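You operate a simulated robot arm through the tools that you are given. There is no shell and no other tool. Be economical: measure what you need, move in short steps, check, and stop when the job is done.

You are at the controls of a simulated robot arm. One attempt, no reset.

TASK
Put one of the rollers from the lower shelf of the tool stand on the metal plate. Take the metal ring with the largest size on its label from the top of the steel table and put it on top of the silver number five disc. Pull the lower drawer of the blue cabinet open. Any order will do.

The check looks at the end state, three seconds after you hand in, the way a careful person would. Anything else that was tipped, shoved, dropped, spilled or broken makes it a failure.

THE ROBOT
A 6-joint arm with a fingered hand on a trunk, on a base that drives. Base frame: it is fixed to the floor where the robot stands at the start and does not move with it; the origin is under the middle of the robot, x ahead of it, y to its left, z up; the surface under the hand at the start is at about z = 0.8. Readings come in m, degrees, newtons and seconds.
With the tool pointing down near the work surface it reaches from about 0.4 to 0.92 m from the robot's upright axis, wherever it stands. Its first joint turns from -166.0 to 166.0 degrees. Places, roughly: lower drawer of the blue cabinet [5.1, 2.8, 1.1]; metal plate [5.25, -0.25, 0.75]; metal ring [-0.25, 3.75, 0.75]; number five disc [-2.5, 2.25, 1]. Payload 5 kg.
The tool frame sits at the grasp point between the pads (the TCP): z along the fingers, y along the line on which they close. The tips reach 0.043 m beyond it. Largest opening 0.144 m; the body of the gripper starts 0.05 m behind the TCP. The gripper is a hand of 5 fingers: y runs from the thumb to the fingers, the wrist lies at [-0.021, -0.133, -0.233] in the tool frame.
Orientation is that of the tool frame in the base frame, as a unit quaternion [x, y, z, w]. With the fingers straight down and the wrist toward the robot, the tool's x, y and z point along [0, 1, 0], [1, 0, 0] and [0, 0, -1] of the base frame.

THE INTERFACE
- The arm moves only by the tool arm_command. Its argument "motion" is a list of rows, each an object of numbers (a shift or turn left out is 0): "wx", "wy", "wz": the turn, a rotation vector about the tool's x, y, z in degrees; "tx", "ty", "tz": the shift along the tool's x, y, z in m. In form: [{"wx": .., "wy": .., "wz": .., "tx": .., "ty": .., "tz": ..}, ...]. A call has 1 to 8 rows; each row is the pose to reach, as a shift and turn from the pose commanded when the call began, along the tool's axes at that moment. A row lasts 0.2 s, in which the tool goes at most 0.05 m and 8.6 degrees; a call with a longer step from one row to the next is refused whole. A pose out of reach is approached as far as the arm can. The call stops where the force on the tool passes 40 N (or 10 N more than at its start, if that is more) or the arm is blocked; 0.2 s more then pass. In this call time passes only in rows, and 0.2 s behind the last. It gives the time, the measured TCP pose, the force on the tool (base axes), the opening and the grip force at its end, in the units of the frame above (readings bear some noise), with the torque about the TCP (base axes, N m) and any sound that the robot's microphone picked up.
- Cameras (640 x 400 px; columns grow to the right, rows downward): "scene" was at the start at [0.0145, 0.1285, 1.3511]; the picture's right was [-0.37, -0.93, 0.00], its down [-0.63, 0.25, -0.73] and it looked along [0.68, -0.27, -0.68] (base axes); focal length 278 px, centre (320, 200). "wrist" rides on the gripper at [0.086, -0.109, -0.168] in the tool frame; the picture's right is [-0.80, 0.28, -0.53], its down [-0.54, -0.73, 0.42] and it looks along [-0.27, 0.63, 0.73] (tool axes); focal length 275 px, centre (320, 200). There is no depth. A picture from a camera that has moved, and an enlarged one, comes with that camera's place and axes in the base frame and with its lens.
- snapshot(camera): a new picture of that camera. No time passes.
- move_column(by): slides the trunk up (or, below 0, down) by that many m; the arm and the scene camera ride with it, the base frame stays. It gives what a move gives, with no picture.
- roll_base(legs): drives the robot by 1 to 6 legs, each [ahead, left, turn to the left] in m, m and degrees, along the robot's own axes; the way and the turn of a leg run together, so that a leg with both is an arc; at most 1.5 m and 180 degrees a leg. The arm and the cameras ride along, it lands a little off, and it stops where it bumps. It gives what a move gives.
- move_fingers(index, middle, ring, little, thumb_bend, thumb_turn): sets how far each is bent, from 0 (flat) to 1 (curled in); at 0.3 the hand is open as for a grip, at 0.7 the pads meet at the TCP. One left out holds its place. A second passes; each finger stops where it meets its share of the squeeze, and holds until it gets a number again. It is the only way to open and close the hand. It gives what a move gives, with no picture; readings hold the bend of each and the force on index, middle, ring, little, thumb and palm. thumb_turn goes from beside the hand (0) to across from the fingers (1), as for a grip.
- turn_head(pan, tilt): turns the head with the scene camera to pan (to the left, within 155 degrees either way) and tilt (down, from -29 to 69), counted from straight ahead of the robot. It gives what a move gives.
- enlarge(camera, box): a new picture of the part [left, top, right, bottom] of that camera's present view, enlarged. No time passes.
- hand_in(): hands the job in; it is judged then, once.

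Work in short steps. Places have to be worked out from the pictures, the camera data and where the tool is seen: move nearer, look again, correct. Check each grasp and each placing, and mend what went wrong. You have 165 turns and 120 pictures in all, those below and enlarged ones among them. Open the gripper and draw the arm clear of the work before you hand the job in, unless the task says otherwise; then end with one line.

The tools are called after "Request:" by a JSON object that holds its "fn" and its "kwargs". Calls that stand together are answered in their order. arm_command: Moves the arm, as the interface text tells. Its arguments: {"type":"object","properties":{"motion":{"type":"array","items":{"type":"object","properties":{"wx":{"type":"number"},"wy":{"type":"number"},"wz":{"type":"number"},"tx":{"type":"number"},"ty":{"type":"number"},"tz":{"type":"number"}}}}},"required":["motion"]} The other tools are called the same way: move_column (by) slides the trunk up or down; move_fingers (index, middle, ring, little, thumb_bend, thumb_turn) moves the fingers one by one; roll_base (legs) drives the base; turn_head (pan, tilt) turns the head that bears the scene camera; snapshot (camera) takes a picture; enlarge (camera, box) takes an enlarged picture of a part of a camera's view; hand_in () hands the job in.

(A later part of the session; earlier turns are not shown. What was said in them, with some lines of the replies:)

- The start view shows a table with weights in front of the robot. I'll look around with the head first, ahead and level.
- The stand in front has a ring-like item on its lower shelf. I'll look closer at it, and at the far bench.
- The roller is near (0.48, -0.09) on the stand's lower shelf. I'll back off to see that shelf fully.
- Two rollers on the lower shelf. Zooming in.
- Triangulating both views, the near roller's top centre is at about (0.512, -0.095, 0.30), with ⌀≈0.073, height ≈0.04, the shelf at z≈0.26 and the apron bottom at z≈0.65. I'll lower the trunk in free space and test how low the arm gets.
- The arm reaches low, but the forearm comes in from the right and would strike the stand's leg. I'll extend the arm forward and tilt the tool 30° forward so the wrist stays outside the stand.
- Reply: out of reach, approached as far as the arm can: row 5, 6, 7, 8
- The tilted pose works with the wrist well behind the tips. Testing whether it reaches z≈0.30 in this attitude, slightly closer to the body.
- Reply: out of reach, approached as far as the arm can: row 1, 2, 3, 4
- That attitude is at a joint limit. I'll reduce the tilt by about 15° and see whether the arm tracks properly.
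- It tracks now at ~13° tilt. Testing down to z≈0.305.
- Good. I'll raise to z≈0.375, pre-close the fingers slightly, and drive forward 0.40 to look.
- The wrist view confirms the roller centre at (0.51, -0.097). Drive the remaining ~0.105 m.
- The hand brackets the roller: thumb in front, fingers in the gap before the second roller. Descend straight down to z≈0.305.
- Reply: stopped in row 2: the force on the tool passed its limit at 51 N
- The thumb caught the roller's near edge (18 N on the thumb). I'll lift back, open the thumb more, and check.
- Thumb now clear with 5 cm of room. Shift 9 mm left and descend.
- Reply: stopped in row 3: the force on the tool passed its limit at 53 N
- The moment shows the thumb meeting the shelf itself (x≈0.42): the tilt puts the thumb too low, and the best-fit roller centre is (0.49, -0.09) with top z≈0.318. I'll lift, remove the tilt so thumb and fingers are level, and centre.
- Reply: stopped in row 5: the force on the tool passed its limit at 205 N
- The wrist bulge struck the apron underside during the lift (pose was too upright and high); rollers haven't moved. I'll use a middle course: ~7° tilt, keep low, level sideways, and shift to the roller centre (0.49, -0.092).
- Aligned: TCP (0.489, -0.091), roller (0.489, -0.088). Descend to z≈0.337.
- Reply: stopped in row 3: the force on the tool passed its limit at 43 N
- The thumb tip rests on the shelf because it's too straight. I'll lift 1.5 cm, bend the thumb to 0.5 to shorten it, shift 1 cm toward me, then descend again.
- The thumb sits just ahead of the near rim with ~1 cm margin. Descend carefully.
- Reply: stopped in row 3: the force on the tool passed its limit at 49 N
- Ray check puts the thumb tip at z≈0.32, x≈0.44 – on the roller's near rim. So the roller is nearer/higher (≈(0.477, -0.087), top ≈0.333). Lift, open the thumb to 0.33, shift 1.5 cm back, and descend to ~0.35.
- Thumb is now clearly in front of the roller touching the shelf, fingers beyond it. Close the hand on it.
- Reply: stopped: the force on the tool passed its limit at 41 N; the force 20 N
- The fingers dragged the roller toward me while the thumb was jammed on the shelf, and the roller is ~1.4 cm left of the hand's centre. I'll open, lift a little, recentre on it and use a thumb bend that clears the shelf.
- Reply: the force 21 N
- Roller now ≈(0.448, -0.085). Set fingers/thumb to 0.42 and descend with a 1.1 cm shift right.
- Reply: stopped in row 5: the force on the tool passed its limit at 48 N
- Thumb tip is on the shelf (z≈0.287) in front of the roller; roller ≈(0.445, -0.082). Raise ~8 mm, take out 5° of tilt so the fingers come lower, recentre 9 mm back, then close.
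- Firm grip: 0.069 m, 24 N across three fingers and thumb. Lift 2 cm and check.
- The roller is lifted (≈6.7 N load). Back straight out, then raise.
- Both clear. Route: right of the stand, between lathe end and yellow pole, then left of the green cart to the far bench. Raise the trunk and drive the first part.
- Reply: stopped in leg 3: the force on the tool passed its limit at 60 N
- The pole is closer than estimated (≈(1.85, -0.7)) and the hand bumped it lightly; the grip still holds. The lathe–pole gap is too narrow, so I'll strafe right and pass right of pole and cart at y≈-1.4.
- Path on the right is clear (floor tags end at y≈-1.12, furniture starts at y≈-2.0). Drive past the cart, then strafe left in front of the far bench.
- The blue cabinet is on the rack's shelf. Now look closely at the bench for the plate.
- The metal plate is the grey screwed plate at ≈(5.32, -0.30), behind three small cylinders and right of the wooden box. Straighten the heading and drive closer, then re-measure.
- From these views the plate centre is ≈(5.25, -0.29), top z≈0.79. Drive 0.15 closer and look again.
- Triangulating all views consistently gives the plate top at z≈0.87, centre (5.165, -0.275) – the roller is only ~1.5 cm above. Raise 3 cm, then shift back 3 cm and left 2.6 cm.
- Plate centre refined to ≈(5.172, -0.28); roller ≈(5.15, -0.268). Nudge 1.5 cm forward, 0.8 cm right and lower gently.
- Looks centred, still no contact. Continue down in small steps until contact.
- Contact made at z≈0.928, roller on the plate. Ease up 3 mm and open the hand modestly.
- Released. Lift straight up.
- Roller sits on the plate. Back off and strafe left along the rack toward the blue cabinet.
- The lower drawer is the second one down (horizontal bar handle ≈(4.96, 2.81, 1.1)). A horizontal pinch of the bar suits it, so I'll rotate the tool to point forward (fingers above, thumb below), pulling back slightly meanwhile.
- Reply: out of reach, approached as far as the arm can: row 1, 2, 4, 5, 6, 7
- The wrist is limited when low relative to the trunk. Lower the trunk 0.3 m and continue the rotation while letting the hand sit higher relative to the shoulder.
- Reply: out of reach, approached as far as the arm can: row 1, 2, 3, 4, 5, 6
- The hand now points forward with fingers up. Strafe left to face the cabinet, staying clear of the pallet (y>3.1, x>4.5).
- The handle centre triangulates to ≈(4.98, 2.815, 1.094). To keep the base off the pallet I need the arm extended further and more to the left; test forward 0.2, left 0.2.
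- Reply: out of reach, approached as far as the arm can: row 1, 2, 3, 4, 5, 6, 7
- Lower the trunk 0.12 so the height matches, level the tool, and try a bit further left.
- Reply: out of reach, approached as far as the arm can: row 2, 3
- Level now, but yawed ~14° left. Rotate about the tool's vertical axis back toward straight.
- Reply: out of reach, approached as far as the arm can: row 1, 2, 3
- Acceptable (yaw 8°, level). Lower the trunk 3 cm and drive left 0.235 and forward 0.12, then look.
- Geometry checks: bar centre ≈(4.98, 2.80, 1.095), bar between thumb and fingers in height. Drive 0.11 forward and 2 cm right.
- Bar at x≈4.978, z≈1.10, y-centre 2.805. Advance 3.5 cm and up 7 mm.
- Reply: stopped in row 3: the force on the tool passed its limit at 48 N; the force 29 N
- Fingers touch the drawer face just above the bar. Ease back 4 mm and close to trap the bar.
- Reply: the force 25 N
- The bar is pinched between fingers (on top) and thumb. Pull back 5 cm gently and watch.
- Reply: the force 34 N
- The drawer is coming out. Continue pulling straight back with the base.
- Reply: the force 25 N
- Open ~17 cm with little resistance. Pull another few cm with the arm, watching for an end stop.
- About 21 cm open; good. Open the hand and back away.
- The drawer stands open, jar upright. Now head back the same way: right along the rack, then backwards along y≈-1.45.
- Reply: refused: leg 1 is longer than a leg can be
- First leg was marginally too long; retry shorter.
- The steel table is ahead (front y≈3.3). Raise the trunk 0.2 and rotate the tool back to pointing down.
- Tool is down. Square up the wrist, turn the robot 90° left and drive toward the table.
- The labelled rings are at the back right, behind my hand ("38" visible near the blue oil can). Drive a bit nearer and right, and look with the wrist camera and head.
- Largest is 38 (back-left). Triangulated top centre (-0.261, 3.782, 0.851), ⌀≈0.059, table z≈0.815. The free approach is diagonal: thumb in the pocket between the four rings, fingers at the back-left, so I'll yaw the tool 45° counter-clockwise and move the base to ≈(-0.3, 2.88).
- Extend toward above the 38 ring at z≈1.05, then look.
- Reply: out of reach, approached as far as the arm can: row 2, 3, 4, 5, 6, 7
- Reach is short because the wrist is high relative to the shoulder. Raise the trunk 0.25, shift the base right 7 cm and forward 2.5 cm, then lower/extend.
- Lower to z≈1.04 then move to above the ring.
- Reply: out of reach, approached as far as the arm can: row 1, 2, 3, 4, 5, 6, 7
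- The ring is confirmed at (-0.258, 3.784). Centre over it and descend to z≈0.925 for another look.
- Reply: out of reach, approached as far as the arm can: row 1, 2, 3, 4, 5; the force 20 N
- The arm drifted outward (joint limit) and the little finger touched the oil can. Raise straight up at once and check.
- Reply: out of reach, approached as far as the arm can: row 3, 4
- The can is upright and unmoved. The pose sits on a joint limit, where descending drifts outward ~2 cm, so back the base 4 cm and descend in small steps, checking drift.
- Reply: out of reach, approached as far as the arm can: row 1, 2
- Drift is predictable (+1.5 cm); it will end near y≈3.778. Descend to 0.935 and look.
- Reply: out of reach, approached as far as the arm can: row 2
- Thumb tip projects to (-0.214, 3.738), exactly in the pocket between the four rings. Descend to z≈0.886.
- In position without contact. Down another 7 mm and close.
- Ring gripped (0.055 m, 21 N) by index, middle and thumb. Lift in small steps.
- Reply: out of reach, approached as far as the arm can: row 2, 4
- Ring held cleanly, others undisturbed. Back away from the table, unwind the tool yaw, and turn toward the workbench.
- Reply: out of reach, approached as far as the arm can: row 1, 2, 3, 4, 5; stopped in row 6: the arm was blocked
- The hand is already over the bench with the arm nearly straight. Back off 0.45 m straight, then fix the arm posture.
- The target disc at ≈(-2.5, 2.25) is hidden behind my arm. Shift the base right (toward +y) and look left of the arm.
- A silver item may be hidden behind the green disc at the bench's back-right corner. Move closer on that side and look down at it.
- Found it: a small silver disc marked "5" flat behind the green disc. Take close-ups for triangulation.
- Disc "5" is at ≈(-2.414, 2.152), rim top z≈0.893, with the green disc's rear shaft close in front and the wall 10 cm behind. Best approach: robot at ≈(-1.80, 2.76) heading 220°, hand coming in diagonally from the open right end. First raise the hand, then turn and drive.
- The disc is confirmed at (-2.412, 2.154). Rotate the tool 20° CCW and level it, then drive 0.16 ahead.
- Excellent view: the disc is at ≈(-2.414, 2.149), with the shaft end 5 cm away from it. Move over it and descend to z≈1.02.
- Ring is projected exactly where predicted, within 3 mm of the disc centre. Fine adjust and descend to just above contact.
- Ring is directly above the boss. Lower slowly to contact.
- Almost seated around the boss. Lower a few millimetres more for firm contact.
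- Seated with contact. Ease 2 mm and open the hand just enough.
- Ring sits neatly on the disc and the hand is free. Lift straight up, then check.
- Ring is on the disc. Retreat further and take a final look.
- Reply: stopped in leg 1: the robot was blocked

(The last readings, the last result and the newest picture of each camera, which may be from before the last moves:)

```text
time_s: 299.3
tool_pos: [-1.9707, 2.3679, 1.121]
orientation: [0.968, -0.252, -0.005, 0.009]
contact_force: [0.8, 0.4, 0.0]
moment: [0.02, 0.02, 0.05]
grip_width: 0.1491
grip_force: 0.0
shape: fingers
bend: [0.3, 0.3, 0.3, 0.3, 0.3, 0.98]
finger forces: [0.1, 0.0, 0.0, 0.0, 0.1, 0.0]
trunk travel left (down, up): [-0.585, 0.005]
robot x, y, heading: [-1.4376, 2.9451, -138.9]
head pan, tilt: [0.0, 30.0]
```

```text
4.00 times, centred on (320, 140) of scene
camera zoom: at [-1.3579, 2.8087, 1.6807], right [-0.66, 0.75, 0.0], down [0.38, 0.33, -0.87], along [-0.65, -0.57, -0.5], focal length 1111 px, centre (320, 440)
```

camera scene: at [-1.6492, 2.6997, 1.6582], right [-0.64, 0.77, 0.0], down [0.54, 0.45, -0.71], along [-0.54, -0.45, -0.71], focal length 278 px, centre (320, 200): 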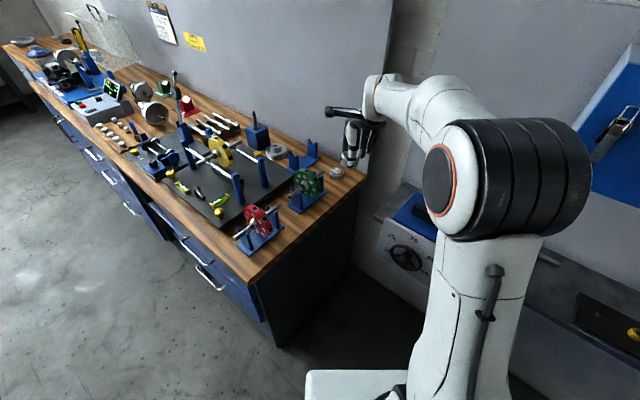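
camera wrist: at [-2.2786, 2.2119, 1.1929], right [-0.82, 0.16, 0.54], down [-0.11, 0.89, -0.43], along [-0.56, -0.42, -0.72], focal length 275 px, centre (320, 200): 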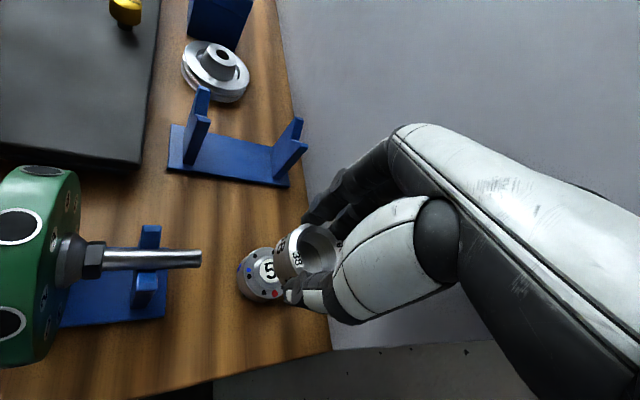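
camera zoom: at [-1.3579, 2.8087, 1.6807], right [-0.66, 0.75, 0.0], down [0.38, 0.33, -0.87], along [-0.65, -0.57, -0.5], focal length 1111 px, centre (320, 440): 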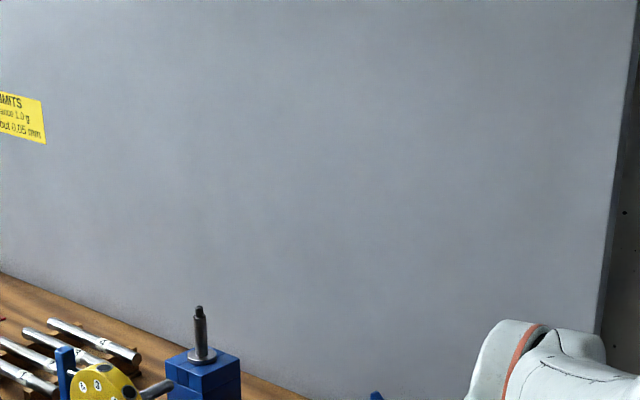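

The base touched the steel table's leg behind and stopped. Move away to the left into open floor, then check the disc and the steel table.

Request:
{"fn": "roll_base", "kwargs": {"legs": [[0, 0.75, 0]]}}

Request:
{"fn": "turn_head", "kwargs": {"pan": -20, "tilt": 28}}

Request:
{"fn": "snapshot", "kwargs": {"camera": "scene"}}

Request:
{"fn": "turn_head", "kwargs": {"pan": -120, "tilt": 25}}

Request:
{"fn": "snapshot", "kwargs": {"camera": "scene"}}

```text
time_s: 303.5
tool_pos: [-1.48, 1.7871, 1.1203]
orientation: [0.964, -0.264, -0.005, 0.008]
contact_force: [0.3, -0.3, -0.8]
moment: [0.03, 0.02, -0.01]
grip_width: 0.1492
grip_force: 0.0
shape: fingers
bend: [0.3, 0.3, 0.3, 0.3, 0.3, 0.98]
finger forces: [0.1, 0.0, 0.0, 0.0, 0.0, 0.0]
trunk travel left (down, up): [-0.585, 0.005]
robot x, y, heading: [-0.9321, 2.3469, -140.8]
head pan, tilt: [0.0, 30.0]
```

```text
time_s: 304.4
tool_pos: [-1.4807, 1.7873, 1.1204]
orientation: [0.964, -0.264, -0.005, 0.008]
contact_force: [-0.2, 0.4, -0.1]
moment: [0.01, 0.02, -0.03]
grip_width: 0.1492
grip_force: 0.1
shape: fingers
bend: [0.3, 0.3, 0.3, 0.3, 0.3, 0.98]
finger forces: [0.1, 0.1, 0.1, 0.0, 0.1, 0.1]
trunk travel left (down, up): [-0.585, 0.005]
robot x, y, heading: [-0.9315, 2.3487, -140.8]
head pan, tilt: [-20.0, 28.0]
```

```text
4 pictures are left
camera scene: at [-0.8729, 2.239, 1.6839], right [-0.34, 0.94, 0.0], down [0.44, 0.16, -0.88], along [-0.83, -0.3, -0.47], focal length 278 px, centre (320, 200)
```

scene: 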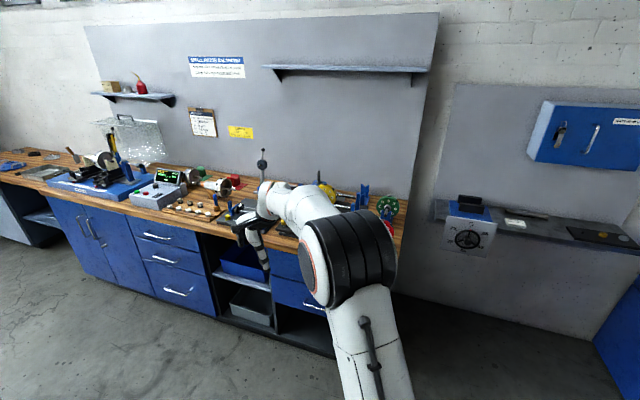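

```text
time_s: 306.1
tool_pos: [-1.4814, 1.7866, 1.121]
orientation: [0.964, -0.264, -0.005, 0.008]
contact_force: [0.5, 0.3, 0.0]
moment: [0.03, -0.01, 0.02]
grip_width: 0.1489
grip_force: 0.1
shape: fingers
bend: [0.3, 0.3, 0.3, 0.3, 0.3, 0.98]
finger forces: [0.0, 0.0, 0.0, 0.0, 0.0, 0.0]
trunk travel left (down, up): [-0.585, 0.005]
robot x, y, heading: [-0.9313, 2.3507, -140.6]
head pan, tilt: [-120.0, 25.0]
```

```text
3 pictures are left
camera scene: at [-0.8024, 2.3604, 1.6887], right [0.99, 0.17, 0.0], down [0.07, -0.42, -0.91], along [-0.15, 0.89, -0.42], focal length 278 px, centre (320, 200)
```

scene: 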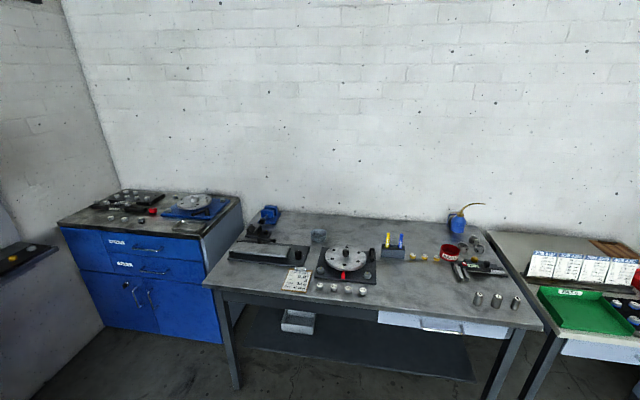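

The table's items all stand upright. Zoom on the table's front to be sure nothing was caught.

Request:
{"fn": "enlarge", "kwargs": {"camera": "scene", "box": [360, 200, 560, 340]}}

```text
2.86 times, centred on (460, 270) of scene
camera zoom: at [-0.8024, 2.3604, 1.6887], right [0.99, 0.17, 0.0], down [0.07, -0.42, -0.91], along [-0.15, 0.89, -0.42], focal length 794 px, centre (-80, 0)
```

zoom: 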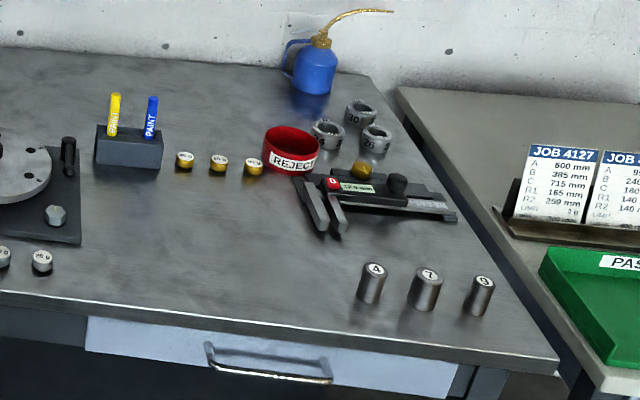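

All in order. One last look at the ring on the disc.

Request:
{"fn": "turn_head", "kwargs": {"pan": -25, "tilt": 28}}

Request:
{"fn": "enlarge", "kwargs": {"camera": "scene", "box": [320, 160, 420, 240]}}

```text
time_s: 307.8
tool_pos: [-1.4798, 1.787, 1.1205]
orientation: [0.964, -0.265, -0.005, 0.009]
contact_force: [0.4, -0.7, -0.6]
moment: [0.0, 0.03, 0.0]
grip_width: 0.1491
grip_force: 0.0
shape: fingers
bend: [0.3, 0.3, 0.3, 0.3, 0.3, 0.98]
finger forces: [0.0, 0.1, 0.1, 0.0, 0.0, 0.0]
trunk travel left (down, up): [-0.585, 0.005]
robot x, y, heading: [-0.9311, 2.349, -140.3]
head pan, tilt: [-25.0, 28.0]
```

```text
5.00 times, centred on (370, 200) of scene
camera zoom: at [-0.8753, 2.2467, 1.6839], right [-0.25, 0.97, 0.0], down [0.45, 0.12, -0.88], along [-0.85, -0.22, -0.47], focal length 1389 px, centre (70, 200)
```

zoom: 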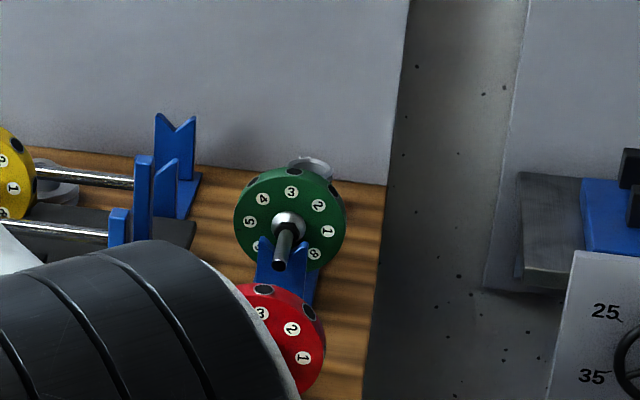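

The ring is visible on top of the disc behind the green wheel, the drawer is open, and the roller is on the plate. The hand is open and the arm is clear, so I'm handing in.

Request:
{"fn": "hand_in", "kwargs": {}}

```text
The job is handed in.
```

The job is handed in: the roller is on the metal plate, the size 38 ring is on the silver number five disc, and the lower drawer of the blue cabinet is pulled about 21 cm open. On the way, the wrist struck the tool stand's apron at up to 205 N, the hand bumped the yellow pole and touched the blue oil can, and the base nudged the steel table. In later pictures everything on the stand and table was upright.
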